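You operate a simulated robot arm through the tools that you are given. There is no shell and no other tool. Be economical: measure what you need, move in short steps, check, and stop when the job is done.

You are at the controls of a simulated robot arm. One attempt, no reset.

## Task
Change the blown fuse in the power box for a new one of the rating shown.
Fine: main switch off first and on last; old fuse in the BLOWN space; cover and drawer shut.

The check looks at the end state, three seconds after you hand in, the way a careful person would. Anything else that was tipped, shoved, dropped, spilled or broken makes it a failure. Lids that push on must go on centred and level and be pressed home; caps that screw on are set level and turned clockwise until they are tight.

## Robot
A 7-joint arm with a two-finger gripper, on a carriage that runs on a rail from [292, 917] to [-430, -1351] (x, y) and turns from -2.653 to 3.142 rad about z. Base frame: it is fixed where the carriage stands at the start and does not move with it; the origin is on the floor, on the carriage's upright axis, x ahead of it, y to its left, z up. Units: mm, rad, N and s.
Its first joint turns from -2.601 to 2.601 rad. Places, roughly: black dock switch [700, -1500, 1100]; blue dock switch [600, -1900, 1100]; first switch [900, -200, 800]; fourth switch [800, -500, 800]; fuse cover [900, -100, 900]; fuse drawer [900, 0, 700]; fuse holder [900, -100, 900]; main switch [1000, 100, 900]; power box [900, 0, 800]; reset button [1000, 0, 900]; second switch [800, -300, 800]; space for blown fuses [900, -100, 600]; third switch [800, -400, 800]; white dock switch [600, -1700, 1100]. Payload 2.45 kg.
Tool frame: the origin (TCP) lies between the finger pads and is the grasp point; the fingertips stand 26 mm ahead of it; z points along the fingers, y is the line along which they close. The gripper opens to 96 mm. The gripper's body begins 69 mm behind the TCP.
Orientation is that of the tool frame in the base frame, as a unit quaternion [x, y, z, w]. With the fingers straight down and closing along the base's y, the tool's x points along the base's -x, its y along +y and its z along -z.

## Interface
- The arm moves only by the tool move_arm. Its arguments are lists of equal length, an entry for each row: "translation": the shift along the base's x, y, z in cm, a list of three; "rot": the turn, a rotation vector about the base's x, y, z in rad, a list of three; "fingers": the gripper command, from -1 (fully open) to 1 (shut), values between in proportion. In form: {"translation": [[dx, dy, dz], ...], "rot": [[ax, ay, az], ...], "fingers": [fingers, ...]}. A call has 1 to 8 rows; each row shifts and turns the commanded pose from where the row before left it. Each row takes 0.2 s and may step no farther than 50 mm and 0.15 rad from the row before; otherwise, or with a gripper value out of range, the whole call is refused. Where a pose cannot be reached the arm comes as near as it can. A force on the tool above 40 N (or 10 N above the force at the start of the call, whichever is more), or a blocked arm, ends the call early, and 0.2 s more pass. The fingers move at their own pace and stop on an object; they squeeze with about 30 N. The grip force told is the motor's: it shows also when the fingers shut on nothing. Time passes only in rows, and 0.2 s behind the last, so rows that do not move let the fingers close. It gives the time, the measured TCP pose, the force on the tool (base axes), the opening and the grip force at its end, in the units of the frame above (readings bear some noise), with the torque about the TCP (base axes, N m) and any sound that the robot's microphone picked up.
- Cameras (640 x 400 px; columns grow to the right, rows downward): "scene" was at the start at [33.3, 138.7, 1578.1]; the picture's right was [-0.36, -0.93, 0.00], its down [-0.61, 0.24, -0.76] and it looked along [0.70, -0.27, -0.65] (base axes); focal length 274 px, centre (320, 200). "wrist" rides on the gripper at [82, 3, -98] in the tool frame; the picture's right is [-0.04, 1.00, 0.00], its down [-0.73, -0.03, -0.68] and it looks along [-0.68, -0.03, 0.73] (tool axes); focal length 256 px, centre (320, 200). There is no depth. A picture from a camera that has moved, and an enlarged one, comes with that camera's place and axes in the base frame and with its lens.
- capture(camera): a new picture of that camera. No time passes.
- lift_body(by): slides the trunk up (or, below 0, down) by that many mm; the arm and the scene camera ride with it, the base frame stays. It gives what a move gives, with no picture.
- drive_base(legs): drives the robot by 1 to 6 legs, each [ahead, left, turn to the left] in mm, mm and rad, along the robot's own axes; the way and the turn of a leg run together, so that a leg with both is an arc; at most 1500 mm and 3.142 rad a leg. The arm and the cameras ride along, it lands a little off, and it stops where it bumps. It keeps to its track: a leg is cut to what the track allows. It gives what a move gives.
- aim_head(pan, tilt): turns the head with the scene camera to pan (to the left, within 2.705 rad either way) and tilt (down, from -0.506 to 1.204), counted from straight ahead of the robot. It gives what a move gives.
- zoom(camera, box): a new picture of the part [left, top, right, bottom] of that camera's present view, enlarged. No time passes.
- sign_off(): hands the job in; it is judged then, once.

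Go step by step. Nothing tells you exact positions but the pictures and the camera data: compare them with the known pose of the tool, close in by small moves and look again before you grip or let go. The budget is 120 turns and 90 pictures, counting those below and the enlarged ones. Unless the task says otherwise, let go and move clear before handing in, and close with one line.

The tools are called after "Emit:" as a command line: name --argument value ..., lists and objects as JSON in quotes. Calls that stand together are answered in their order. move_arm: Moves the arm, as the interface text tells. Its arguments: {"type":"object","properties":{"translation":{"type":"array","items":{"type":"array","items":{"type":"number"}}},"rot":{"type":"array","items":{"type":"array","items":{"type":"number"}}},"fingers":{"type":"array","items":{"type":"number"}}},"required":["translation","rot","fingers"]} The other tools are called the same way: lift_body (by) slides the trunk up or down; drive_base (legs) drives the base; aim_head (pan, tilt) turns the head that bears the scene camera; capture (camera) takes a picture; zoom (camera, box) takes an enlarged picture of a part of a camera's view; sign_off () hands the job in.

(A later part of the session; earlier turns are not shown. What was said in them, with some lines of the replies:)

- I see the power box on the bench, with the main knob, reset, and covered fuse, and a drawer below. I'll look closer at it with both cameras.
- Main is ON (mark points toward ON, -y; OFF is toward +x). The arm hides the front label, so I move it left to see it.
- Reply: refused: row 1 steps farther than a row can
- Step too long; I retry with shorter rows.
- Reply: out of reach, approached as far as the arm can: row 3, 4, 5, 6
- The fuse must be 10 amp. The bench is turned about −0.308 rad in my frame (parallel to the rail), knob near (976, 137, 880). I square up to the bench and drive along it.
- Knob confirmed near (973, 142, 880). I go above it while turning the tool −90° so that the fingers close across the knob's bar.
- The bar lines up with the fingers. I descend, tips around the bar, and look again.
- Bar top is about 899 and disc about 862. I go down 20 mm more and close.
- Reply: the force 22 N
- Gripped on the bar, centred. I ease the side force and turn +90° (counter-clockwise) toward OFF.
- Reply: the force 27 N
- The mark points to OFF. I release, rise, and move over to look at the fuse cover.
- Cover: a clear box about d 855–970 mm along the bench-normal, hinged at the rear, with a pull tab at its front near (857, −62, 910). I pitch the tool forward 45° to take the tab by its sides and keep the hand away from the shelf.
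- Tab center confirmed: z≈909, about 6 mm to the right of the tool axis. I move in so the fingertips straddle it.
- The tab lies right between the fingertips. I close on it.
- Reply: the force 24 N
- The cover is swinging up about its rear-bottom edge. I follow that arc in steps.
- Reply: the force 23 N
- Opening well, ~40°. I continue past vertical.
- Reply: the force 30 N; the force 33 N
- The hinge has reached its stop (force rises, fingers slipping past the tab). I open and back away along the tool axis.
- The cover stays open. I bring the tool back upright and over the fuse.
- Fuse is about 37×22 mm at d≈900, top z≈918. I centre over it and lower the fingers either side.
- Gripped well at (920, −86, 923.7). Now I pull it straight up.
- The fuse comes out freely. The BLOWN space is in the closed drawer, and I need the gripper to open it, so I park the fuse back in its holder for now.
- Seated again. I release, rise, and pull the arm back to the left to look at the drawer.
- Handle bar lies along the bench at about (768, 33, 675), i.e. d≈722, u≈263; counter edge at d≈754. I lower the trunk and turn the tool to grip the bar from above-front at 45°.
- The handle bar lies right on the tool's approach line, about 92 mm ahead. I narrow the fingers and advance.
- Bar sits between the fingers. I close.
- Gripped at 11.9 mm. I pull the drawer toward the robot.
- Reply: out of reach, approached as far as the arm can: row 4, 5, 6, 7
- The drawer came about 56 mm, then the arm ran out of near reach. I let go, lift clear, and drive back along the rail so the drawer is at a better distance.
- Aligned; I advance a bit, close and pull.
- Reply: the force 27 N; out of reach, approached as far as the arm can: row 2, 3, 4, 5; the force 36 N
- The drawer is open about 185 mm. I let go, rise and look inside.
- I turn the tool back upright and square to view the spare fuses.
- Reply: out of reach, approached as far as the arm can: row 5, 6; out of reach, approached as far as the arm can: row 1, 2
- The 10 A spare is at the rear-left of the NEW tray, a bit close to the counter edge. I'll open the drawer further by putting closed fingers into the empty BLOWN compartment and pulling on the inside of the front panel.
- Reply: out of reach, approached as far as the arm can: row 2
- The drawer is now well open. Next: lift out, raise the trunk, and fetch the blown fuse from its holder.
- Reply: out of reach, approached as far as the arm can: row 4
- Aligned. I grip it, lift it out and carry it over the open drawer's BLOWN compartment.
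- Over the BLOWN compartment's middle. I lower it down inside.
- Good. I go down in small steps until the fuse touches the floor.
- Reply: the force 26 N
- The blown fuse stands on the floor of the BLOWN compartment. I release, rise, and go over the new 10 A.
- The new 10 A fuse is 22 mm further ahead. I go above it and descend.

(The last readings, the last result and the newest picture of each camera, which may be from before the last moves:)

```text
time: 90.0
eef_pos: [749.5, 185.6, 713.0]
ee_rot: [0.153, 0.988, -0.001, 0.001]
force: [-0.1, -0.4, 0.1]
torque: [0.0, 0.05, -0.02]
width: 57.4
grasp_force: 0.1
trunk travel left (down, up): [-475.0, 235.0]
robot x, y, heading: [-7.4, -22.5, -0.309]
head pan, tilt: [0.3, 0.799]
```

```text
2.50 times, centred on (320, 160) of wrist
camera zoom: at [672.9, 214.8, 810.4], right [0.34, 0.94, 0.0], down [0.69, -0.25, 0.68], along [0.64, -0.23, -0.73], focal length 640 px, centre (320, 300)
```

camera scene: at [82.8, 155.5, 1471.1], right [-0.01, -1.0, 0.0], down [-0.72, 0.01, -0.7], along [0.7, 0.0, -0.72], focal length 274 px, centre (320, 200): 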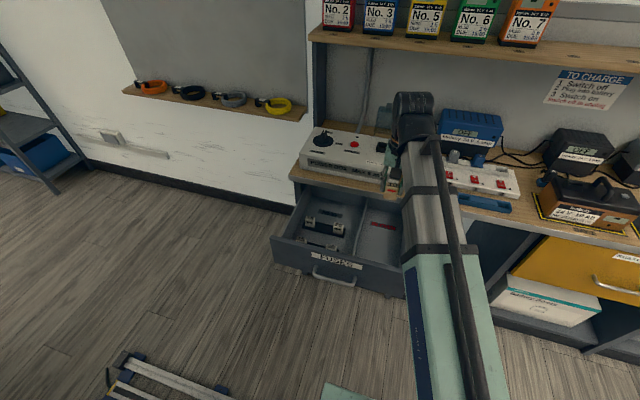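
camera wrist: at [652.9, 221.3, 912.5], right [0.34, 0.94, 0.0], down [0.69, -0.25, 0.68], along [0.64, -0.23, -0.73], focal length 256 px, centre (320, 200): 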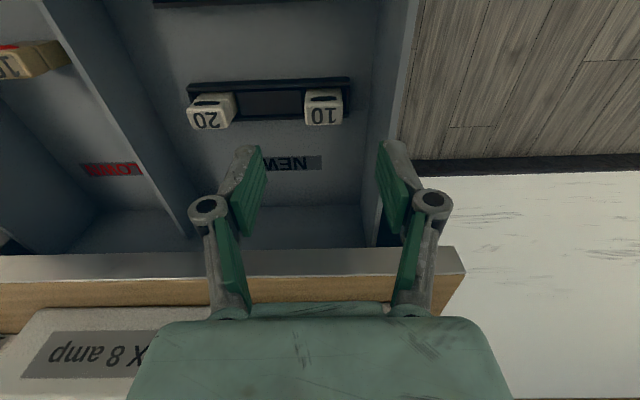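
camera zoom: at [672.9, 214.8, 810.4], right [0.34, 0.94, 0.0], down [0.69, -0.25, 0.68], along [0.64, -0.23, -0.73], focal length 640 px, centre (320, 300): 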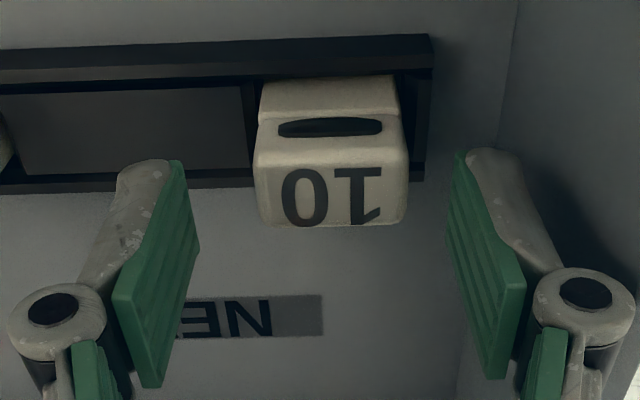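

Emit:
move_arm --translation '[[0.38, 0.06, -1], [0, 0, -1], [0, 0, -0.5], [0, 0, 0], [0, 0, 0], [0, 0, 0], [0, 0, 0]]' --rot '[[0, 0, 0], [0, 0, 0], [0, 0, 0], [0, 0, 0], [0, 0, 0], [0, 0, 0], [0, 0, 0]]' --fingers '[-0.2, -0.2, -0.2, 0.1, 0.6, 1, 1]'

Emit:
zoom --camera "wrist" --box '[220, 80, 420, 240]'

```text
time: 91.5
eef_pos: [754.0, 188.7, 686.4]
ee_rot: [0.153, 0.988, -0.001, 0.0]
force: [1.0, 1.5, 2.0]
torque: [0.03, 0.0, -0.01]
width: 35.1
grasp_force: 29.8
trunk travel left (down, up): [-475.0, 235.0]
robot x, y, heading: [-7.9, -20.8, -0.312]
head pan, tilt: [0.3, 0.799]
```

```text
2.50 times, centred on (320, 160) of wrist
camera zoom: at [677.8, 216.9, 783.8], right [0.34, 0.94, 0.0], down [0.69, -0.25, 0.68], along [0.64, -0.23, -0.73], focal length 640 px, centre (320, 300)
```

zoom: 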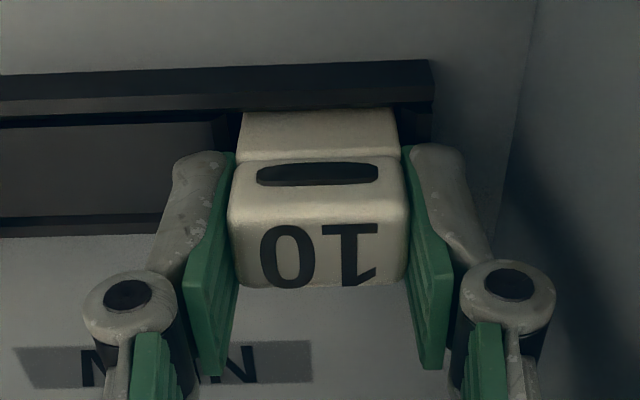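

Good grip, identical to the old one. I lift it out and carry it over the holder.

Emit:
move_arm --translation '[[0, 0, 1], [0, 0, 2], [0, 0, 4], [0, 0, 4.5], [0, 0, 4.5], [0, 0, 4.5], [0, 0, 4.5], [0, 0, 4]]' --rot '[[0, 0, 0], [0, 0, 0], [0, 0, 0], [0, 0, 0], [0, 0, 0], [0, 0, 0], [0, 0, 0], [0, 0, 0]]' --fingers '[1, 1, 1, 1, 1, 1, 1, 1]'

Emit:
move_arm --translation '[[2.08, -3.43, 0.4], [2.08, -3.43, 0.4], [2.08, -3.43, 0.4], [2.08, -3.43, 0.4], [2.08, -3.43, 0.4], [2.08, -3.43, 0], [2.08, -3.43, 0], [2.08, -3.43, 0]]' --rot '[[0, 0, 0], [0, 0, 0], [0, 0, 0], [0, 0, 0], [0, 0, 0], [0, 0, 0], [0, 0, 0], [0, 0, 0]]' --fingers '[1, 1, 1, 1, 1, 1, 1, 1]'

Emit:
capture --camera "wrist"

```text
time: 93.3
eef_pos: [754.1, 188.4, 975.3]
ee_rot: [0.153, 0.988, -0.002, 0.0]
force: [-0.8, -0.2, -1.0]
torque: [0.0, -0.02, 0.01]
width: 34.9
grasp_force: 30.0
trunk travel left (down, up): [-475.0, 235.0]
robot x, y, heading: [-6.3, -21.9, -0.305]
head pan, tilt: [0.3, 0.799]
```

```text
time: 95.2
eef_pos: [922.4, -85.9, 994.1]
ee_rot: [0.153, 0.988, -0.001, 0.0]
force: [-0.2, -0.2, -0.9]
torque: [-0.03, -0.01, 0.0]
width: 34.9
grasp_force: 29.6
trunk travel left (down, up): [-475.0, 235.0]
robot x, y, heading: [-3.0, -21.1, -0.308]
head pan, tilt: [0.3, 0.799]
```

```text
23 pictures are left
camera wrist: at [844.9, -57.6, 1092.7], right [0.34, 0.94, 0.0], down [0.69, -0.25, 0.68], along [0.64, -0.23, -0.73], focal length 256 px, centre (320, 200)
```

wrist: 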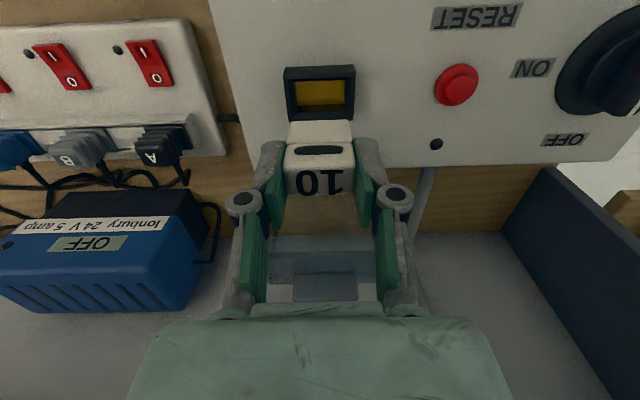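

Over the holder. I lower it in carefully.

Emit:
move_arm --translation '[[-0.1, 0, -2], [0, 0, -1.5], [0, 0, 0]]' --rot '[[0, 0, 0], [0, 0, 0], [0, 0, 0]]' --fingers '[1, 1, 1]'

Emit:
zoom --camera "wrist" --box '[220, 60, 420, 220]'

```text
time: 96.0
eef_pos: [920.5, -85.7, 958.9]
ee_rot: [0.153, 0.988, -0.002, 0.0]
force: [0.2, -0.6, -1.3]
torque: [-0.01, 0.01, 0.0]
width: 35.2
grasp_force: 30.6
trunk travel left (down, up): [-475.0, 235.0]
robot x, y, heading: [-6.2, -21.9, -0.311]
head pan, tilt: [0.3, 0.799]
```

```text
2.50 times, centred on (320, 140) of wrist
camera zoom: at [843.8, -57.9, 1056.7], right [0.34, 0.94, 0.0], down [0.69, -0.25, 0.68], along [0.64, -0.23, -0.73], focal length 640 px, centre (320, 350)
```

zoom: 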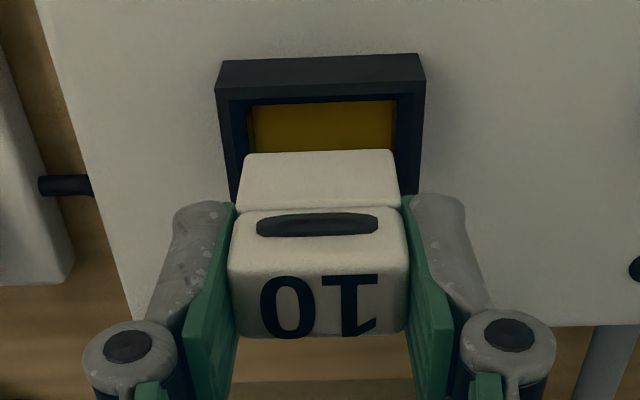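

Emit:
move_arm --translation '[[0, 0, -1], [0, 0, -1], [0, 0, -0.8], [0, 0, -0.7], [0, 0, 0]]' --rot '[[0, 0, 0], [0, 0, 0], [0, 0, 0], [0, 0, 0], [0, 0, 0]]' --fingers '[1, 1, 1, 1, 1]'

```text
time: 97.2
eef_pos: [921.0, -85.8, 924.3]
ee_rot: [0.154, 0.988, -0.002, 0.001]
force: [0.0, 0.3, -0.5]
torque: [-0.02, 0.05, -0.01]
width: 34.9
grasp_force: 29.9
trunk travel left (down, up): [-475.0, 235.0]
robot x, y, heading: [-5.6, -21.1, -0.309]
head pan, tilt: [0.3, 0.799]
```

Emit:
move_arm --translation '[[0, 0, -0.2], [0, 0, -0.2], [0, 0, -0.2]]' --rot '[[0, 0, 0], [0, 0, 0], [0, 0, 0]]' --fingers '[1, 1, 1]'

```text
time: 98.0
eef_pos: [919.0, -84.8, 921.8]
ee_rot: [0.153, 0.988, 0.0, 0.004]
force: [7.7, -0.2, 24.2]
torque: [-0.01, -0.15, -0.04]
width: 35.5
grasp_force: 30.0
trunk travel left (down, up): [-475.0, 235.0]
robot x, y, heading: [-4.3, -24.3, -0.306]
head pan, tilt: [0.3, 0.799]
```

Seated against the bottom (24 N). I release, rise and check.

Emit:
move_arm --translation '[[0, 0, 0.3], [0, 0, 0], [0, 0, 3], [0, 0, 4], [0, 0, 3], [0, 0, 0]]' --rot '[[0, 0, 0], [0, 0, 0], [0, 0, 0], [0, 0, 0], [0, 0, 0], [0, 0, 0]]' --fingers '[0.2, -0.3, -0.3, -0.3, -0.3, -0.3]'

Emit:
capture --camera "wrist"

```text
time: 99.3
eef_pos: [919.7, -86.9, 1022.6]
ee_rot: [0.153, 0.988, -0.001, 0.001]
force: [0.3, -0.4, 0.9]
torque: [0.0, -0.04, 0.07]
width: 62.5
grasp_force: 0.0
trunk travel left (down, up): [-475.0, 235.0]
robot x, y, heading: [-5.2, -16.1, -0.307]
head pan, tilt: [0.3, 0.799]
```

```text
21 pictures are left
camera wrist: at [842.9, -57.6, 1120.1], right [0.34, 0.94, 0.0], down [0.69, -0.25, 0.68], along [0.64, -0.23, -0.73], focal length 256 px, centre (320, 200)
```

wrist: 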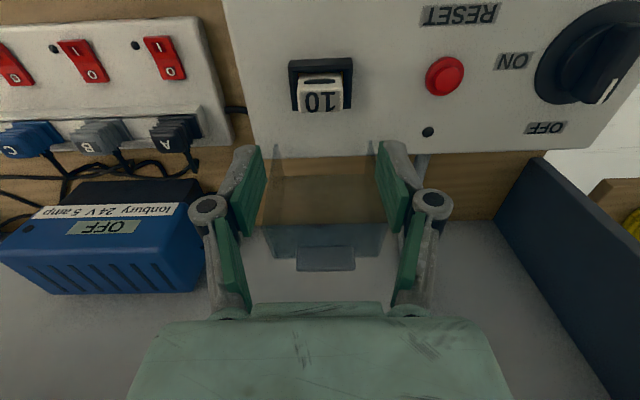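

The new fuse is in. Next is the cover: I pitch the tool forward again to take the tab and swing it back.

Emit:
move_arm --translation '[[-1.2, 0.38, 0], [-1.2, 0.38, 0], [-1.2, 0.38, 0], [-1.2, 0.38, 0], [-1.2, 0.38, 0], [-1.2, 0.38, 0], [0, 0, 0]]' --rot '[[-0.0423, -0.1334, 0], [-0.0423, -0.1334, 0], [-0.0423, -0.1334, 0], [-0.0423, -0.1334, 0], [-0.0423, -0.1334, 0], [-0.0423, -0.1334, 0], [0, 0, 0]]' --fingers '[-0.7, -0.7, -0.7, -0.7, -0.7, -0.7, -0.7]'

Emit:
lift_body --by 60

Emit:
capture --camera "wrist"

```text
time: 101.0
eef_pos: [848.9, -61.7, 1021.6]
ee_rot: [0.14, 0.902, -0.063, 0.405]
force: [0.1, -0.3, 0.3]
torque: [0.01, 0.0, -0.01]
width: 81.6
grasp_force: 0.1
trunk travel left (down, up): [-475.0, 235.0]
robot x, y, heading: [-5.8, -21.4, -0.311]
head pan, tilt: [0.3, 0.799]
```

```text
time: 102.0
eef_pos: [847.3, -62.6, 1082.1]
ee_rot: [0.14, 0.902, -0.063, 0.403]
force: [0.0, -0.2, -0.4]
torque: [0.0, 0.02, 0.0]
width: 81.5
grasp_force: 0.0
trunk travel left (down, up): [-535.0, 175.0]
robot x, y, heading: [-5.7, -19.9, -0.307]
head pan, tilt: [0.3, 0.799]
```

```text
20 pictures are left
camera wrist: at [727.7, -20.4, 1086.2], right [0.33, 0.94, 0.03], down [-0.02, -0.02, 1.0], along [0.94, -0.33, 0.02], focal length 256 px, centre (320, 200)
```

wrist: 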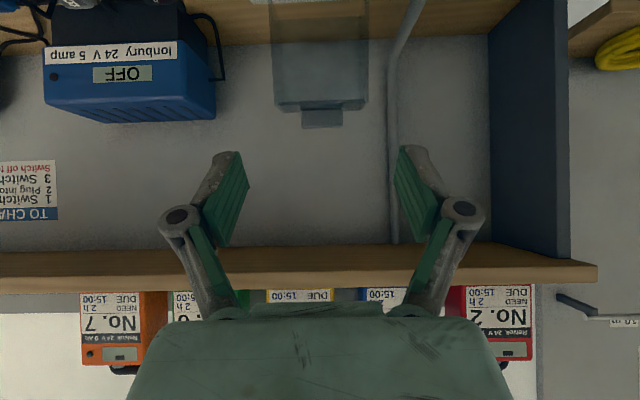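

Tab is at d≈1002, z≈995. I approach it along the tool axis.

Emit:
move_arm --translation '[[3.2, -0.95, -0.8], [3.2, -0.95, -0.8], [3.2, -0.95, -0.8], [3.2, -0.95, -0.8], [1.27, -0.37, -1.95], [1.27, -0.37, -1.95], [0, 0, 0]]' --rot '[[0, 0, 0], [0, 0, 0], [0, 0, 0], [0, 0, 0], [0, 0, 0], [0, 0, 0], [0, 0, 0]]' --fingers '[-0.7, -0.7, -0.7, -0.7, -0.7, -0.7, -0.7]'

Emit:
capture --camera "wrist"

```text
time: 103.5
eef_pos: [1002.6, -109.2, 1012.0]
ee_rot: [0.141, 0.902, -0.064, 0.404]
force: [0.2, -0.1, -0.3]
torque: [0.02, 0.01, 0.01]
width: 81.7
grasp_force: 0.2
trunk travel left (down, up): [-535.0, 175.0]
robot x, y, heading: [-3.8, -21.5, -0.305]
head pan, tilt: [0.3, 0.799]
```

```text
19 pictures are left
camera wrist: at [881.6, -66.9, 1016.0], right [0.33, 0.94, 0.03], down [-0.02, -0.02, 1.0], along [0.94, -0.33, 0.02], focal length 256 px, centre (320, 200)
```

wrist: 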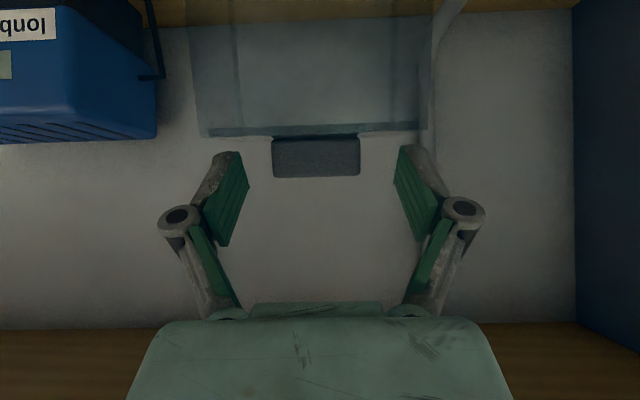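

Tab exactly between the tips. I close and bring it forward along the reverse arc.

Emit:
move_arm --translation '[[-0.06, -0.19, 0], [0, 0, 0], [0, 0, 0], [0, 0, 0], [-0.95, 0.3, 0], [-0.95, 0.3, 0.1], [-0.95, 0.3, 0.05], [-0.95, 0.3, 0]]' --rot '[[0, 0, 0], [0, 0, 0], [0, 0, 0], [0, 0, 0], [0, 0, 0], [0, 0, 0], [0, 0, 0], [0, 0, 0]]' --fingers '[-0.2, 0.3, 0.7, 0.7, 0.7, 0.7, 0.7, 0.7]'

Emit:
capture --camera "wrist"

```text
time: 105.3
eef_pos: [961.5, -97.8, 1015.4]
ee_rot: [0.139, 0.901, -0.063, 0.407]
force: [7.5, -7.3, 22.3]
torque: [-0.5, -1.35, -0.14]
width: 49.9
grasp_force: 44.7
trunk travel left (down, up): [-535.0, 175.0]
robot x, y, heading: [-7.0, -19.0, -0.31]
head pan, tilt: [0.3, 0.799]
```

```text
18 pictures are left
camera wrist: at [840.7, -56.4, 1019.5], right [0.33, 0.94, 0.03], down [-0.03, -0.02, 1.0], along [0.94, -0.33, 0.02], focal length 256 px, centre (320, 200)
```

wrist: 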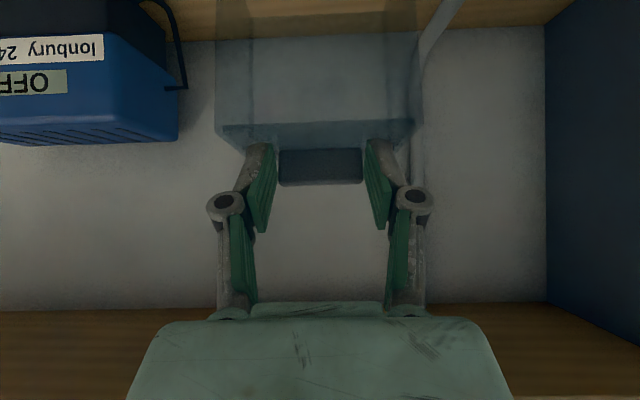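

Emit:
move_arm --translation '[[-1.0, 0.31, 0.1], [-1.15, 0.36, -0.2], [-1.15, 0.36, -0.35], [-1.1, 0.33, -0.5], [-1.1, 0.33, -0.55], [-0.98, 0.3, -0.7], [-0.98, 0.3, -0.7], [-0.85, 0.27, -0.87]]' --rot '[[0, 0, 0], [0, 0, 0], [0, 0, 0], [0, 0, 0], [0, 0, 0], [0, 0, 0], [0, 0, 0], [0, 0, 0]]' --fingers '[0.7, 0.7, 0.7, 0.7, 0.7, 0.7, 0.7, 0.7]'

```text
time: 107.2
eef_pos: [879.2, -72.1, 975.6]
ee_rot: [0.14, 0.902, -0.062, 0.404]
force: [-5.5, 2.1, 7.9]
torque: [-0.01, -0.12, 0.05]
width: 13.7
grasp_force: 0.1
trunk travel left (down, up): [-535.0, 175.0]
robot x, y, heading: [-5.3, -18.3, -0.305]
head pan, tilt: [0.3, 0.799]
```

The fingers slipped off the tab; I look at where the cover is.

Emit:
capture --camera "wrist"

Emit:
zoom --camera "scene" --box '[280, 80, 460, 192]'

```text
17 pictures are left
camera wrist: at [758.2, -29.9, 980.1], right [0.33, 0.94, 0.03], down [-0.03, -0.02, 1.0], along [0.94, -0.33, 0.02], focal length 256 px, centre (320, 200)
```

wrist: 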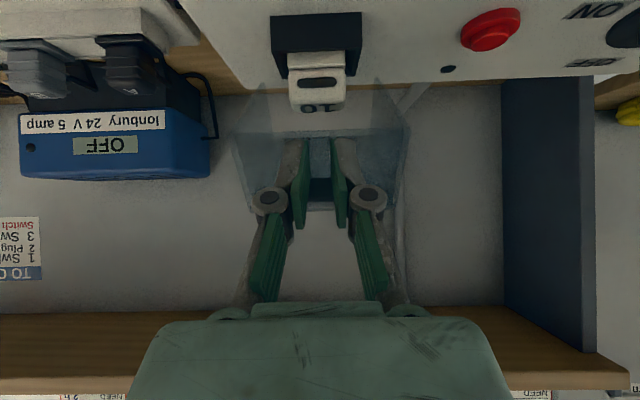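

```text
3.56 times, centred on (370, 136) of scene
camera zoom: at [81.4, 155.9, 1531.0], right [-0.01, -1.0, 0.0], down [-0.72, 0.0, -0.7], along [0.7, 0.0, -0.72], focal length 975 px, centre (142, 428)
```

zoom: 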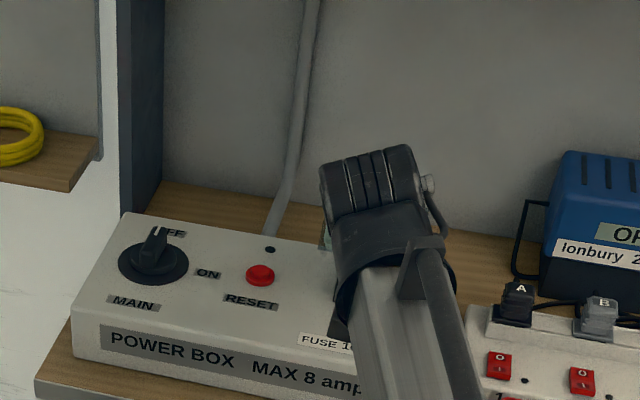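

The cover is resting on the fingers half-closed. I lower it along the arc, backing out slightly so it ends up sliding off.

Emit:
move_arm --translation '[[-0.95, 0.3, -0.87], [-0.8, 0.25, -1], [-0.8, 0.25, -1], [-0.7, 0.22, -1], [-0.5, 0.16, -1], [0, 0, 0]]' --rot '[[0, 0, 0], [0, 0, 0], [0, 0, 0], [0, 0, 0], [0, 0, 0], [0, 0, 0]]' --fingers '[0.7, 0.7, 0.7, 0.7, 0.7, 0.7]'

Emit:
capture --camera "wrist"

```text
time: 108.5
eef_pos: [843.1, -60.7, 926.4]
ee_rot: [0.141, 0.902, -0.064, 0.403]
force: [-0.5, -0.6, -0.3]
torque: [0.03, -0.02, 0.04]
width: 14.5
grasp_force: 0.1
trunk travel left (down, up): [-535.0, 175.0]
robot x, y, heading: [-5.9, -20.3, -0.303]
head pan, tilt: [0.3, 0.799]
```

```text
15 pictures are left
camera wrist: at [721.6, -19.1, 930.0], right [0.33, 0.94, 0.03], down [-0.02, -0.02, 1.0], along [0.94, -0.33, 0.02], focal length 256 px, centre (320, 200)
```

wrist: 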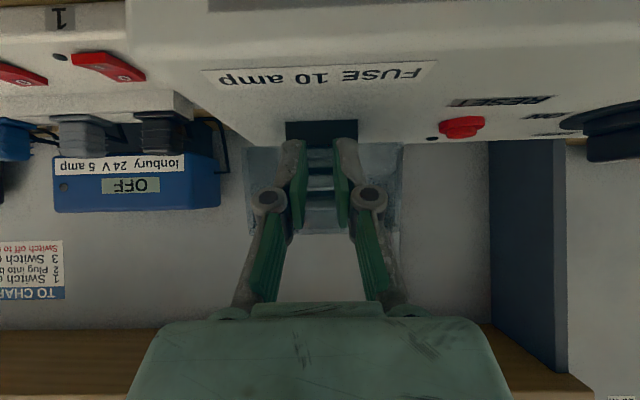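

Emit:
move_arm --translation '[[-1.5, 0.48, -0.3], [-2, 0.63, 0], [-2, 0.63, 0], [0, 0, 0]]' --rot '[[0, 0, 0], [0, 0, 0], [0, 0, 0], [0, 0, 0]]' --fingers '[0.7, 0.7, 0.7, 1]'

Emit:
capture --camera "wrist"

```text
time: 109.5
eef_pos: [788.8, -44.3, 921.5]
ee_rot: [0.14, 0.902, -0.064, 0.403]
force: [-0.1, 0.5, -0.8]
torque: [0.01, -0.03, 0.03]
width: 0.0
grasp_force: 28.7
trunk travel left (down, up): [-535.0, 175.0]
robot x, y, heading: [-5.4, -18.4, -0.308]
head pan, tilt: [0.3, 0.799]
```

```text
14 pictures are left
camera wrist: at [667.5, -1.2, 926.9], right [0.33, 0.94, 0.03], down [-0.02, -0.02, 1.0], along [0.94, -0.33, 0.02], focal length 256 px, centre (320, 200)
```

wrist: 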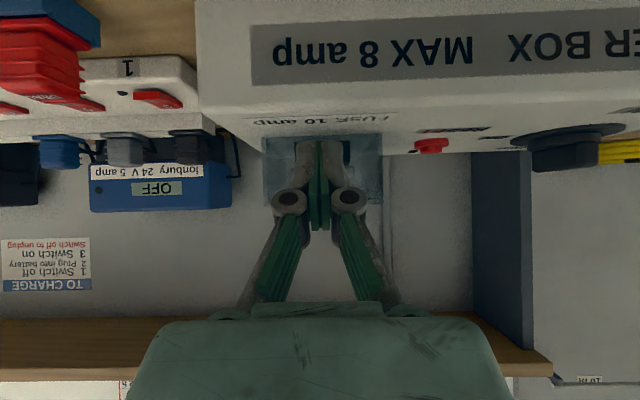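

The cover looks closed. I go over its top and press lightly to be sure.

Emit:
move_arm --translation '[[0, 0, 3.5], [0, 0, 3.5], [2.9, -0.9, 0], [2.9, -0.9, 0], [2.9, -0.9, 0], [0, 0, 0]]' --rot '[[0, 0, 0], [0, 0, 0], [0, 0, 0], [0, 0, 0], [0, 0, 0], [0, 0, 0]]' --fingers '[1, 1, 1, 1, 1, 1]'

Emit:
capture --camera "wrist"

Emit:
move_arm --translation '[[0, 0, -2], [0, 0, -1], [0, 0, -0.5], [0, 0, -0.5]]' --rot '[[0, 0, 0], [0, 0, 0], [0, 0, 0], [0, 0, 0]]' --fingers '[1, 1, 1, 1]'

```text
time: 111.0
eef_pos: [874.5, -69.8, 992.8]
ee_rot: [0.14, 0.902, -0.063, 0.404]
force: [0.1, -0.4, -1.2]
torque: [0.0, -0.03, 0.0]
width: 0.0
grasp_force: 28.4
trunk travel left (down, up): [-535.0, 175.0]
robot x, y, heading: [-8.3, -18.9, -0.308]
head pan, tilt: [0.3, 0.799]
```

```text
13 pictures are left
camera wrist: at [752.8, -27.0, 997.9], right [0.33, 0.94, 0.03], down [-0.02, -0.02, 1.0], along [0.94, -0.33, 0.02], focal length 256 px, centre (320, 200)
```

wrist: 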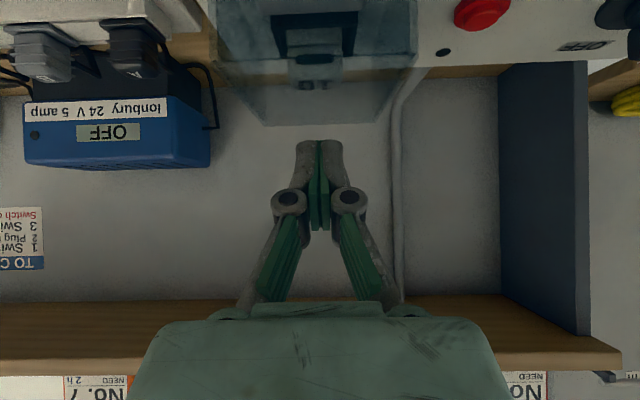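

```text
time: 112.0
eef_pos: [873.3, -68.4, 959.4]
ee_rot: [0.139, 0.9, -0.063, 0.409]
force: [2.5, 1.2, 37.7]
torque: [-0.07, -0.47, -0.11]
width: 6.0
grasp_force: 28.7
trunk travel left (down, up): [-535.0, 175.0]
robot x, y, heading: [-1.9, -16.8, -0.305]
head pan, tilt: [0.3, 0.799]
```

Contact is solid at the closed height. I lift off, retreat upright over the drawer, and lower the trunk.

Emit:
move_arm --translation '[[0, 0, 3], [-4, 1.25, 1], [-4, 1.25, 0], [-4, 1.25, 0], [-4, 1.25, 0], [-4, 1.25, 0], [-3, 1, 0]]' --rot '[[0, 0, 0], [0.0423, 0.1334, 0], [0.0423, 0.1334, 0], [0.0423, 0.1334, 0], [0.0423, 0.1334, 0], [0.0423, 0.1334, 0], [0.0423, 0.1334, 0]]' --fingers '[1, 1, 1, 1, 1, 1, 1]'

Emit:
lift_body --by -200

Emit:
capture --camera "scene"

```text
time: 113.5
eef_pos: [643.9, 4.4, 992.8]
ee_rot: [0.152, 0.988, -0.001, -0.001]
force: [0.2, 0.0, -0.4]
torque: [-0.02, -0.01, 0.01]
width: 0.0
grasp_force: 28.5
trunk travel left (down, up): [-535.0, 175.0]
robot x, y, heading: [-3.8, -19.9, -0.307]
head pan, tilt: [0.3, 0.799]
```

```text
time: 115.7
eef_pos: [645.4, 5.2, 792.1]
ee_rot: [0.153, 0.988, -0.001, 0.001]
force: [0.1, 0.0, -0.4]
torque: [0.0, 0.0, 0.01]
width: 0.0
grasp_force: 28.4
trunk travel left (down, up): [-335.0, 375.0]
robot x, y, heading: [-5.3, -20.8, -0.305]
head pan, tilt: [0.3, 0.799]
```

```text
12 pictures are left
camera scene: at [82.8, 155.5, 1331.1], right [-0.01, -1.0, 0.0], down [-0.72, 0.01, -0.7], along [0.7, 0.0, -0.72], focal length 274 px, centre (320, 200)
```

scene: 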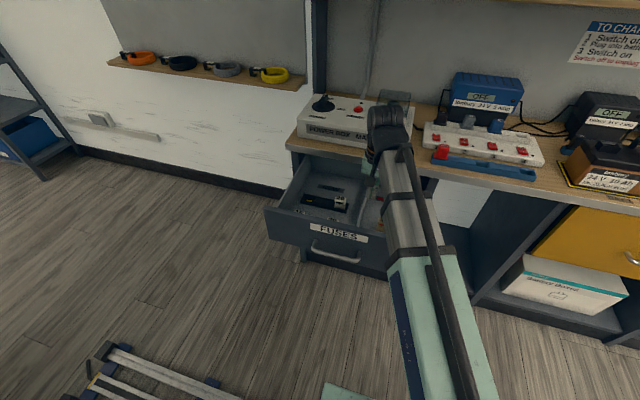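

Emit:
move_arm --translation '[[1.28, 4.05, 0], [1.28, 4.05, 0], [1.28, 4.05, 0], [1.28, 4.05, 0], [-3.93, 1.25, 0], [-3.93, 1.25, 0], [-3.93, 1.25, 0], [-3.93, 1.25, 0]]' --rot '[[0, 0, 0], [0, 0, 0], [0, 0, 0], [0, 0, 0], [0, 0, 0], [0, 0, 0], [0, 0, 0], [0, 0, 0]]' --fingers '[1, 1, 1, 1, 1, 1, 1, 1]'

Emit:
capture --camera "wrist"

```text
time: 117.5
eef_pos: [538.8, 216.0, 793.7]
ee_rot: [0.153, 0.988, -0.001, 0.001]
force: [0.6, 0.2, 0.6]
torque: [0.0, 0.01, -0.03]
width: 0.0
grasp_force: 28.2
trunk travel left (down, up): [-335.0, 375.0]
robot x, y, heading: [-7.0, -15.6, -0.307]
head pan, tilt: [0.3, 0.799]
```

```text
11 pictures are left
camera wrist: at [461.0, 244.4, 892.2], right [0.34, 0.94, 0.0], down [0.69, -0.25, 0.68], along [0.64, -0.23, -0.73], focal length 256 px, centre (320, 200)
```

wrist: 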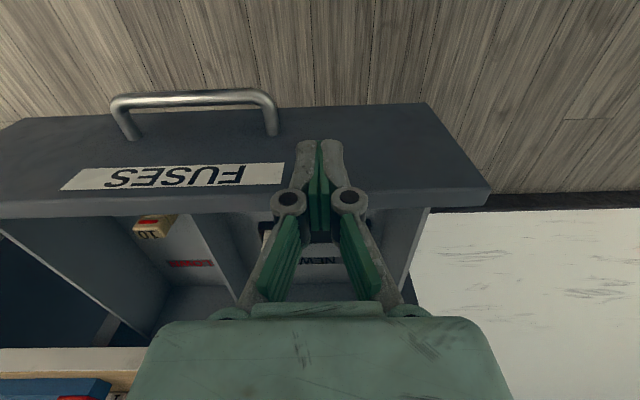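

I descend in front of the panel and push it in.

Emit:
move_arm --translation '[[0, 0, -3], [0, 0, -3], [0, 0, -2.5], [2.8, -0.9, 0], [2.8, -0.9, 0], [2.8, -0.9, 0], [2.8, -0.9, 0], [2.8, -0.9, 0]]' --rot '[[0, 0, 0], [0, 0, 0], [0, 0, 0], [0, 0, 0], [0, 0, 0], [0, 0, 0], [0, 0, 0], [0, 0, 0]]' --fingers '[1, 1, 1, 1, 1, 1, 1, 1]'

Emit:
move_arm --translation '[[2.8, -0.9, 0], [2.8, -0.9, 0], [2.8, -0.9, 0], [0, 0, 0]]' --rot '[[0, 0, 0], [0, 0, 0], [0, 0, 0], [0, 0, 0]]' --fingers '[1, 1, 1, 1]'

Emit:
capture --camera "wrist"

```text
time: 119.3
eef_pos: [679.8, 171.1, 707.8]
ee_rot: [0.154, 0.988, -0.002, 0.0]
force: [-0.1, 1.2, 0.5]
torque: [0.0, -0.01, 0.0]
width: 0.0
grasp_force: 28.7
trunk travel left (down, up): [-335.0, 375.0]
robot x, y, heading: [-6.8, -17.3, -0.31]
head pan, tilt: [0.3, 0.799]
```

```text
time: 120.3
eef_pos: [764.8, 144.8, 707.0]
ee_rot: [0.154, 0.988, -0.001, 0.001]
force: [0.0, 0.7, 0.5]
torque: [0.02, -0.01, 0.0]
width: 0.0
grasp_force: 28.8
trunk travel left (down, up): [-335.0, 375.0]
robot x, y, heading: [-6.9, -15.7, -0.307]
head pan, tilt: [0.3, 0.799]
```

```text
10 pictures are left
camera wrist: at [687.7, 173.1, 806.3], right [0.34, 0.94, 0.0], down [0.69, -0.25, 0.68], along [0.64, -0.23, -0.73], focal length 256 px, centre (320, 200)
```

wrist: 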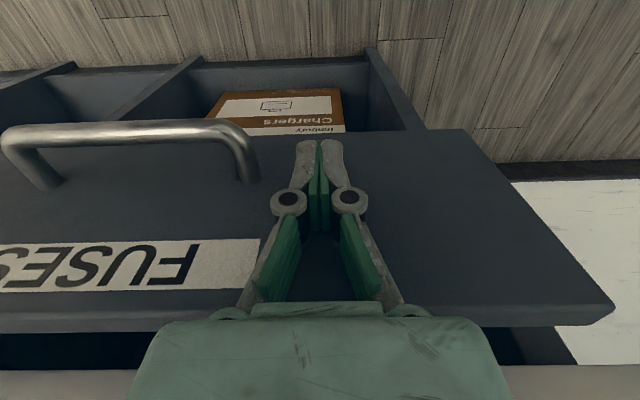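

I pitch the tool slightly so the hand stays clear of the counter and push the last part until it stops.

Emit:
move_arm --translation '[[-0.5, 0.15, 0], [0, 0, 0], [1.9, -0.6, 0], [1.4, -0.45, 0], [0.95, -0.3, 0], [0.95, -0.3, 0], [0, 0, 0]]' --rot '[[-0.0423, -0.1334, 0], [-0.0423, -0.1334, 0], [-0.0423, -0.1334, 0], [0, 0, 0], [0, 0, 0], [0, 0, 0], [0, 0, 0]]' --fingers '[1, 1, 1, 1, 1, 1, 1]'

Emit:
capture --camera "wrist"

```text
time: 121.9
eef_pos: [811.0, 128.6, 708.2]
ee_rot: [0.15, 0.966, -0.032, 0.206]
force: [-1.7, -0.9, 1.7]
torque: [0.0, 0.03, -0.05]
width: 6.1
grasp_force: 28.5
trunk travel left (down, up): [-335.0, 375.0]
robot x, y, heading: [-4.2, -20.9, -0.309]
head pan, tilt: [0.3, 0.799]
```

```text
9 pictures are left
camera wrist: at [701.8, 167.4, 765.2], right [0.34, 0.94, 0.01], down [0.36, -0.15, 0.92], along [0.87, -0.3, -0.39], focal length 256 px, centre (320, 200)
```

wrist: 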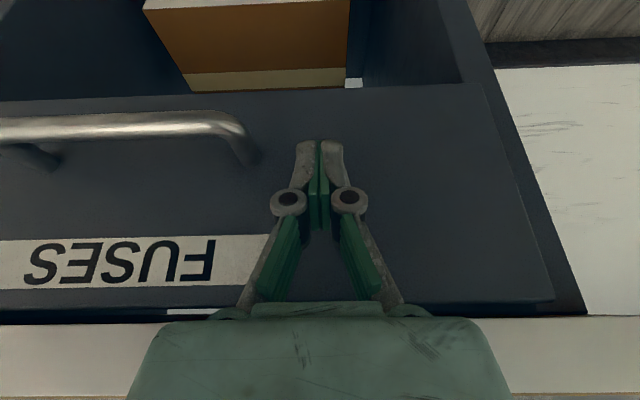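

Emit:
move_arm --translation '[[0.5, -0.16, 0], [0.5, -0.16, 0], [0.5, -0.16, 0], [0.5, -0.16, 0]]' --rot '[[0, 0, 0], [0, 0, 0], [0, 0, 0], [0, 0, 0]]' --fingers '[1, 1, 1, 1]'

```text
time: 122.5
eef_pos: [810.2, 129.7, 707.3]
ee_rot: [0.149, 0.968, -0.033, 0.201]
force: [-8.4, 1.9, 1.6]
torque: [0.01, 0.11, -0.06]
width: 6.2
grasp_force: 28.8
trunk travel left (down, up): [-335.0, 375.0]
robot x, y, heading: [-5.0, -22.1, -0.303]
head pan, tilt: [0.3, 0.799]
stopped in row 2: the force on the tool passed its limit at 45 N (the readings are from after the stop); the commanded pose is now the measured one
```

The drawer hit its stop: closed. I retreat upright, raise the trunk and drive back toward the main switch.

Emit:
move_arm --translation '[[-3, 0.95, 0], [-4, 1.25, 0], [-4, 1.25, 2], [0, 0, 4], [0, 0, 4], [0, 0, 4]]' --rot '[[0, 0, 0], [0.0423, 0.1334, 0], [0.0423, 0.1334, 0], [0.0423, 0.1334, 0], [0, 0, 0], [0, 0, 0]]' --fingers '[1, 1, 1, 0, -0.2, -0.2]'

Emit:
lift_body --by 210

Emit:
drive_base --legs '[[0, 320, 0]]'

Emit:
aim_head --pan -0.1 --tilt 0.8

Emit:
zoom --camera "scene" --box '[260, 100, 440, 250]'

```text
time: 123.9
eef_pos: [701.6, 162.0, 848.3]
ee_rot: [0.152, 0.988, 0.0, -0.006]
force: [-0.2, -0.2, -0.8]
torque: [-0.04, 0.04, 0.01]
width: 57.6
grasp_force: 0.1
trunk travel left (down, up): [-335.0, 375.0]
robot x, y, heading: [-9.3, -18.7, -0.307]
head pan, tilt: [0.3, 0.799]
```

```text
time: 126.1
eef_pos: [701.8, 163.0, 1058.7]
ee_rot: [0.153, 0.988, -0.001, -0.005]
force: [0.1, -0.5, -0.7]
torque: [0.01, 0.0, -0.01]
width: 57.7
grasp_force: 0.1
trunk travel left (down, up): [-545.0, 165.0]
robot x, y, heading: [-7.3, -20.3, -0.301]
head pan, tilt: [0.3, 0.799]
```

```text
time: 128.2
eef_pos: [798.0, 463.2, 1058.3]
ee_rot: [0.153, 0.988, -0.001, -0.005]
force: [0.0, -0.8, -0.4]
torque: [-0.04, -0.01, -0.01]
width: 57.6
grasp_force: 0.0
trunk travel left (down, up): [-545.0, 165.0]
robot x, y, heading: [88.4, 284.8, -0.305]
head pan, tilt: [0.3, 0.799]
```

```text
time: 129.1
eef_pos: [797.8, 462.2, 1057.2]
ee_rot: [0.152, 0.988, -0.001, -0.006]
force: [-0.2, 0.0, 0.4]
torque: [0.01, -0.03, -0.03]
width: 57.9
grasp_force: 0.0
trunk travel left (down, up): [-545.0, 165.0]
robot x, y, heading: [91.6, 279.5, -0.305]
head pan, tilt: [-0.099, 0.799]
```

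```text
2.67 times, centred on (350, 175) of scene
camera zoom: at [172.4, 426.0, 1541.0], right [-0.4, -0.92, 0.0], down [-0.66, 0.28, -0.7], along [0.64, -0.28, -0.72], focal length 731 px, centre (240, 267)
```

zoom: 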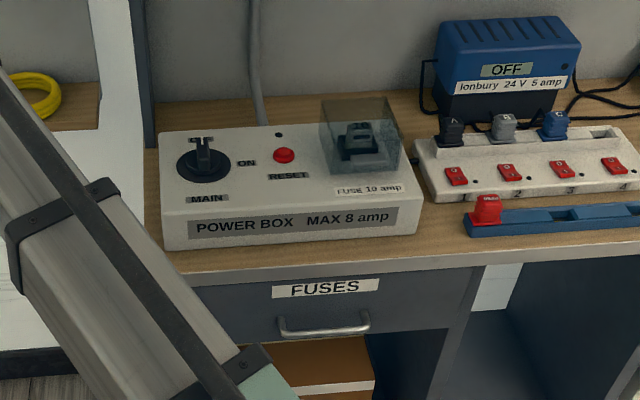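

Cover and drawer are both closed. I go over to the main knob now.

Emit:
move_arm --translation '[[-1.27, -4.02, 0], [-1.27, -4.02, 0], [-1.27, -4.02, 0], [-1.27, -4.02, 0], [-1.27, -4.02, 0], [-1.27, -4.02, 0], [4.27, -1.36, 0], [4.27, -1.36, 0]]' --rot '[[0.003, -0.0115, 0], [0, 0, 0], [0, 0, 0], [0, 0, 0], [0, 0, 0], [0, 0, 0], [0, 0, 0], [0, 0, 0]]' --fingers '[-0.2, -0.2, -0.2, -0.2, -0.2, -0.2, -0.2, -0.2]'

Emit:
move_arm --translation '[[4.27, -1.36, 0], [4.27, -1.36, 0], [4.27, -1.36, -2], [4.27, -1.36, -3], [0, 0, -3], [0, 0, -2], [0, 0, 0]]' --rot '[[0, 0, 0], [0, 0, 0], [0, 0, 0], [0, 0, 0], [0, 0, 0], [0, 0, 0], [0, 0, 0]]' --fingers '[-0.2, -0.2, -0.2, -0.2, -0.2, -0.2, -0.2]'

Emit:
capture --camera "wrist"

```text
time: 130.9
eef_pos: [805.5, 193.7, 1060.1]
ee_rot: [0.153, 0.988, 0.002, 0.001]
force: [0.0, -0.1, -0.1]
torque: [0.0, -0.02, 0.02]
width: 57.9
grasp_force: 0.1
trunk travel left (down, up): [-545.0, 165.0]
robot x, y, heading: [86.5, 281.4, -0.308]
head pan, tilt: [-0.099, 0.799]
```

```text
refused: row 4 steps farther than a row can; nothing moved
```

```text
7 pictures are left
camera wrist: at [728.4, 222.1, 1157.9], right [0.34, 0.94, 0.0], down [0.69, -0.25, 0.68], along [0.64, -0.23, -0.73], focal length 256 px, centre (320, 200)
```

wrist: 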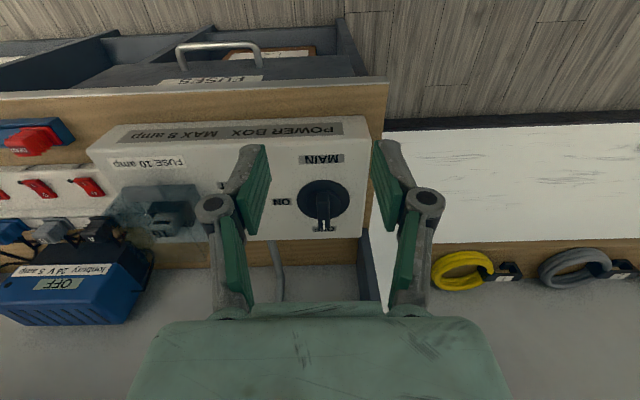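

Emit:
move_arm --translation '[[3.44, -1.08, 0], [3.44, -1.08, 0], [3.44, -1.08, 0], [3.44, -1.08, -2], [3.44, -1.08, -3], [0, 0, -4], [0, 0, -4], [0, 0, 0]]' --rot '[[0, 0, 0], [0, 0, 0], [0, 0, 0], [0, 0, 0], [0, 0, 0], [0, 0, 0], [0, 0, 0], [0, 0, 0]]' --fingers '[-0.2, -0.2, -0.2, -0.2, -0.2, -0.2, -0.2, -0.2]'

Emit:
capture --camera "wrist"

```text
time: 132.7
eef_pos: [979.6, 140.5, 926.1]
ee_rot: [0.153, 0.988, 0.001, 0.0]
force: [-0.2, 0.4, -1.4]
torque: [-0.03, -0.01, 0.03]
width: 57.8
grasp_force: 0.0
trunk travel left (down, up): [-545.0, 165.0]
robot x, y, heading: [90.3, 284.5, -0.308]
head pan, tilt: [-0.099, 0.799]
```

```text
6 pictures are left
camera wrist: at [902.5, 167.7, 1024.2], right [0.34, 0.94, 0.0], down [0.69, -0.25, 0.68], along [0.64, -0.23, -0.73], focal length 256 px, centre (320, 200)
```

wrist: 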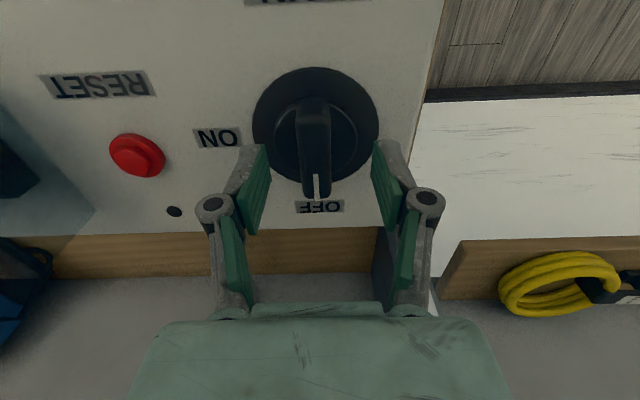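

Aligned. I lower, grip, and turn −90° to ON.

Emit:
move_arm --translation '[[-0.15, -0.2, -1.1], [0, 0, -1.1], [0, 0, 0], [0, 0, 0], [0, 0, 0], [0, 0, 0]]' --rot '[[0, 0, 0], [0, 0, 0], [0, 0, 0], [0, 0, 0], [0, 0, 0], [0, 0, 0]]' --fingers '[-0.2, -0.2, 0.3, 0.8, 1, 1]'

Emit:
move_arm --translation '[[0, 0, 0], [0, 0, 0], [0, 0, 0], [0, 0, 0], [0, 0, 0], [0, 0, 0]]' --rot '[[0, 0, -0.142], [0, 0, -0.142], [0, 0, -0.142], [0, 0, -0.142], [0, 0, -0.142], [0, 0, -0.142]]' --fingers '[1, 1, 1, 1, 1, 1]'

Emit:
move_arm --translation '[[0, 0, 0], [0, 0, 0], [0, 0, 0], [0, 0, 0], [0, 0, 0], [0, 0, 0]]' --rot '[[0, 0, -0.145], [0, 0, -0.145], [0, 0, -0.145], [0, 0, -0.145], [0, 0, -0.145], [0, 0, 0]]' --fingers '[1, 1, 1, 1, 1, 1]'

Emit:
capture --camera "wrist"

```text
time: 134.1
eef_pos: [978.2, 137.8, 905.0]
ee_rot: [0.153, 0.988, 0.002, 0.0]
force: [-0.7, -3.6, 3.6]
torque: [-0.12, 0.06, -0.03]
width: 17.4
grasp_force: 43.9
trunk travel left (down, up): [-545.0, 165.0]
robot x, y, heading: [87.1, 280.6, -0.308]
head pan, tilt: [-0.099, 0.799]
```

```text
time: 135.5
eef_pos: [979.1, 137.6, 904.6]
ee_rot: [0.55, 0.835, 0.001, 0.0]
force: [3.9, -5.5, -1.5]
torque: [-0.46, -0.26, 0.0]
width: 17.3
grasp_force: 42.7
trunk travel left (down, up): [-545.0, 165.0]
robot x, y, heading: [90.5, 284.0, -0.312]
head pan, tilt: [-0.099, 0.799]
```

```text
time: 136.9
eef_pos: [977.8, 137.2, 905.1]
ee_rot: [0.809, 0.587, 0.001, 0.001]
force: [4.3, -7.1, -3.0]
torque: [-0.07, -0.09, 0.45]
width: 17.3
grasp_force: 42.8
trunk travel left (down, up): [-545.0, 165.0]
robot x, y, heading: [88.6, 283.6, -0.306]
head pan, tilt: [-0.099, 0.799]
```

```text
5 pictures are left
camera wrist: at [1005.7, 214.5, 1003.3], right [0.94, -0.35, 0.0], down [-0.26, -0.69, 0.68], along [-0.23, -0.64, -0.73], focal length 256 px, centre (320, 200)
```

wrist: 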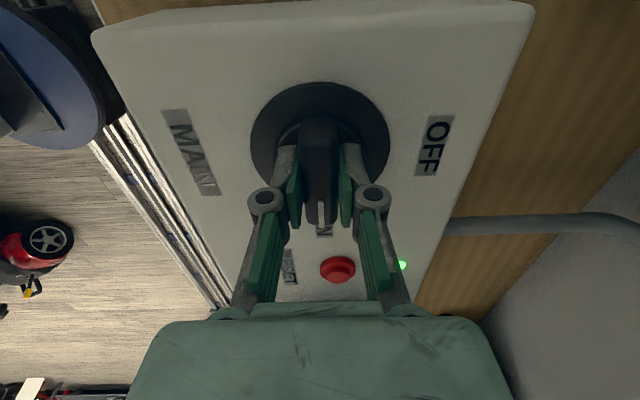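

The knob is at its ON stop and the indicator glows green. I release, rise clear and take a last look.

Emit:
move_arm --translation '[[0, 0, 0], [0, 0, 0], [0, 0, 3], [0, 0, 4], [0, 0, 4], [-3.5, 1.1, 2], [-4, 1.2, 0], [-4, 1.2, 0]]' --rot '[[0, 0, 0], [0, 0, 0], [0, 0, 0], [0, 0, 0], [0, 0, 0], [0, 0, 0], [0, 0, 0], [0, 0, 0]]' --fingers '[0.2, -0.3, -0.3, -0.3, -0.3, -0.3, -0.3, -0.3]'

Emit:
move_arm --translation '[[-4, 1.3, 0], [-4, 1.3, 0], [1, 4, 0], [1, 4, 0], [1, 4, 0], [1, 4, 0], [1, 4, 0]]' --rot '[[0, 0, 0], [0, 0, 0], [0, 0, 0], [0, 0, 0], [0, 0, 0], [0, 0, 0], [0, 0, 0]]' --fingers '[-0.3, -0.3, -0.3, -0.3, -0.3, -0.3, -0.3]'

Emit:
zoom --camera "scene" --box '[260, 100, 440, 250]'

```text
time: 138.7
eef_pos: [861.0, 172.8, 1036.2]
ee_rot: [0.809, 0.588, 0.001, 0.002]
force: [-0.3, -0.7, 0.5]
torque: [0.0, 0.06, -0.03]
width: 62.3
grasp_force: 0.1
trunk travel left (down, up): [-545.0, 165.0]
robot x, y, heading: [89.9, 283.9, -0.31]
head pan, tilt: [-0.099, 0.799]
```

```text
time: 140.3
eef_pos: [834.1, 401.8, 1035.0]
ee_rot: [0.809, 0.587, 0.001, 0.003]
force: [0.4, -0.3, -0.8]
torque: [0.02, -0.02, -0.01]
width: 62.3
grasp_force: 0.2
trunk travel left (down, up): [-545.0, 165.0]
robot x, y, heading: [90.4, 281.5, -0.311]
head pan, tilt: [-0.099, 0.799]
```

```text
2.67 times, centred on (350, 175) of scene
camera zoom: at [172.5, 425.8, 1541.0], right [-0.4, -0.92, 0.0], down [-0.66, 0.28, -0.7], along [0.64, -0.28, -0.72], focal length 731 px, centre (240, 267)
```

zoom: 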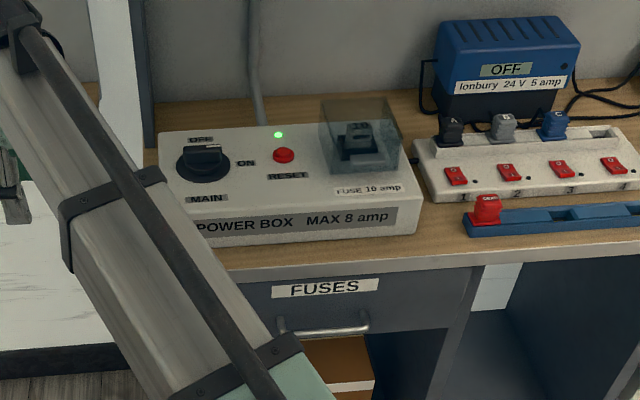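

The lamp is green, main is ON, the cover and drawer are shut, and the arm is clear. I hand in.

Emit:
sign_off

```text
The job is handed in.
```

The blown fuse is replaced with a new 10 A one and the old one is in the BLOWN space. The cover and drawer are shut, and main is back ON with the lamp green.
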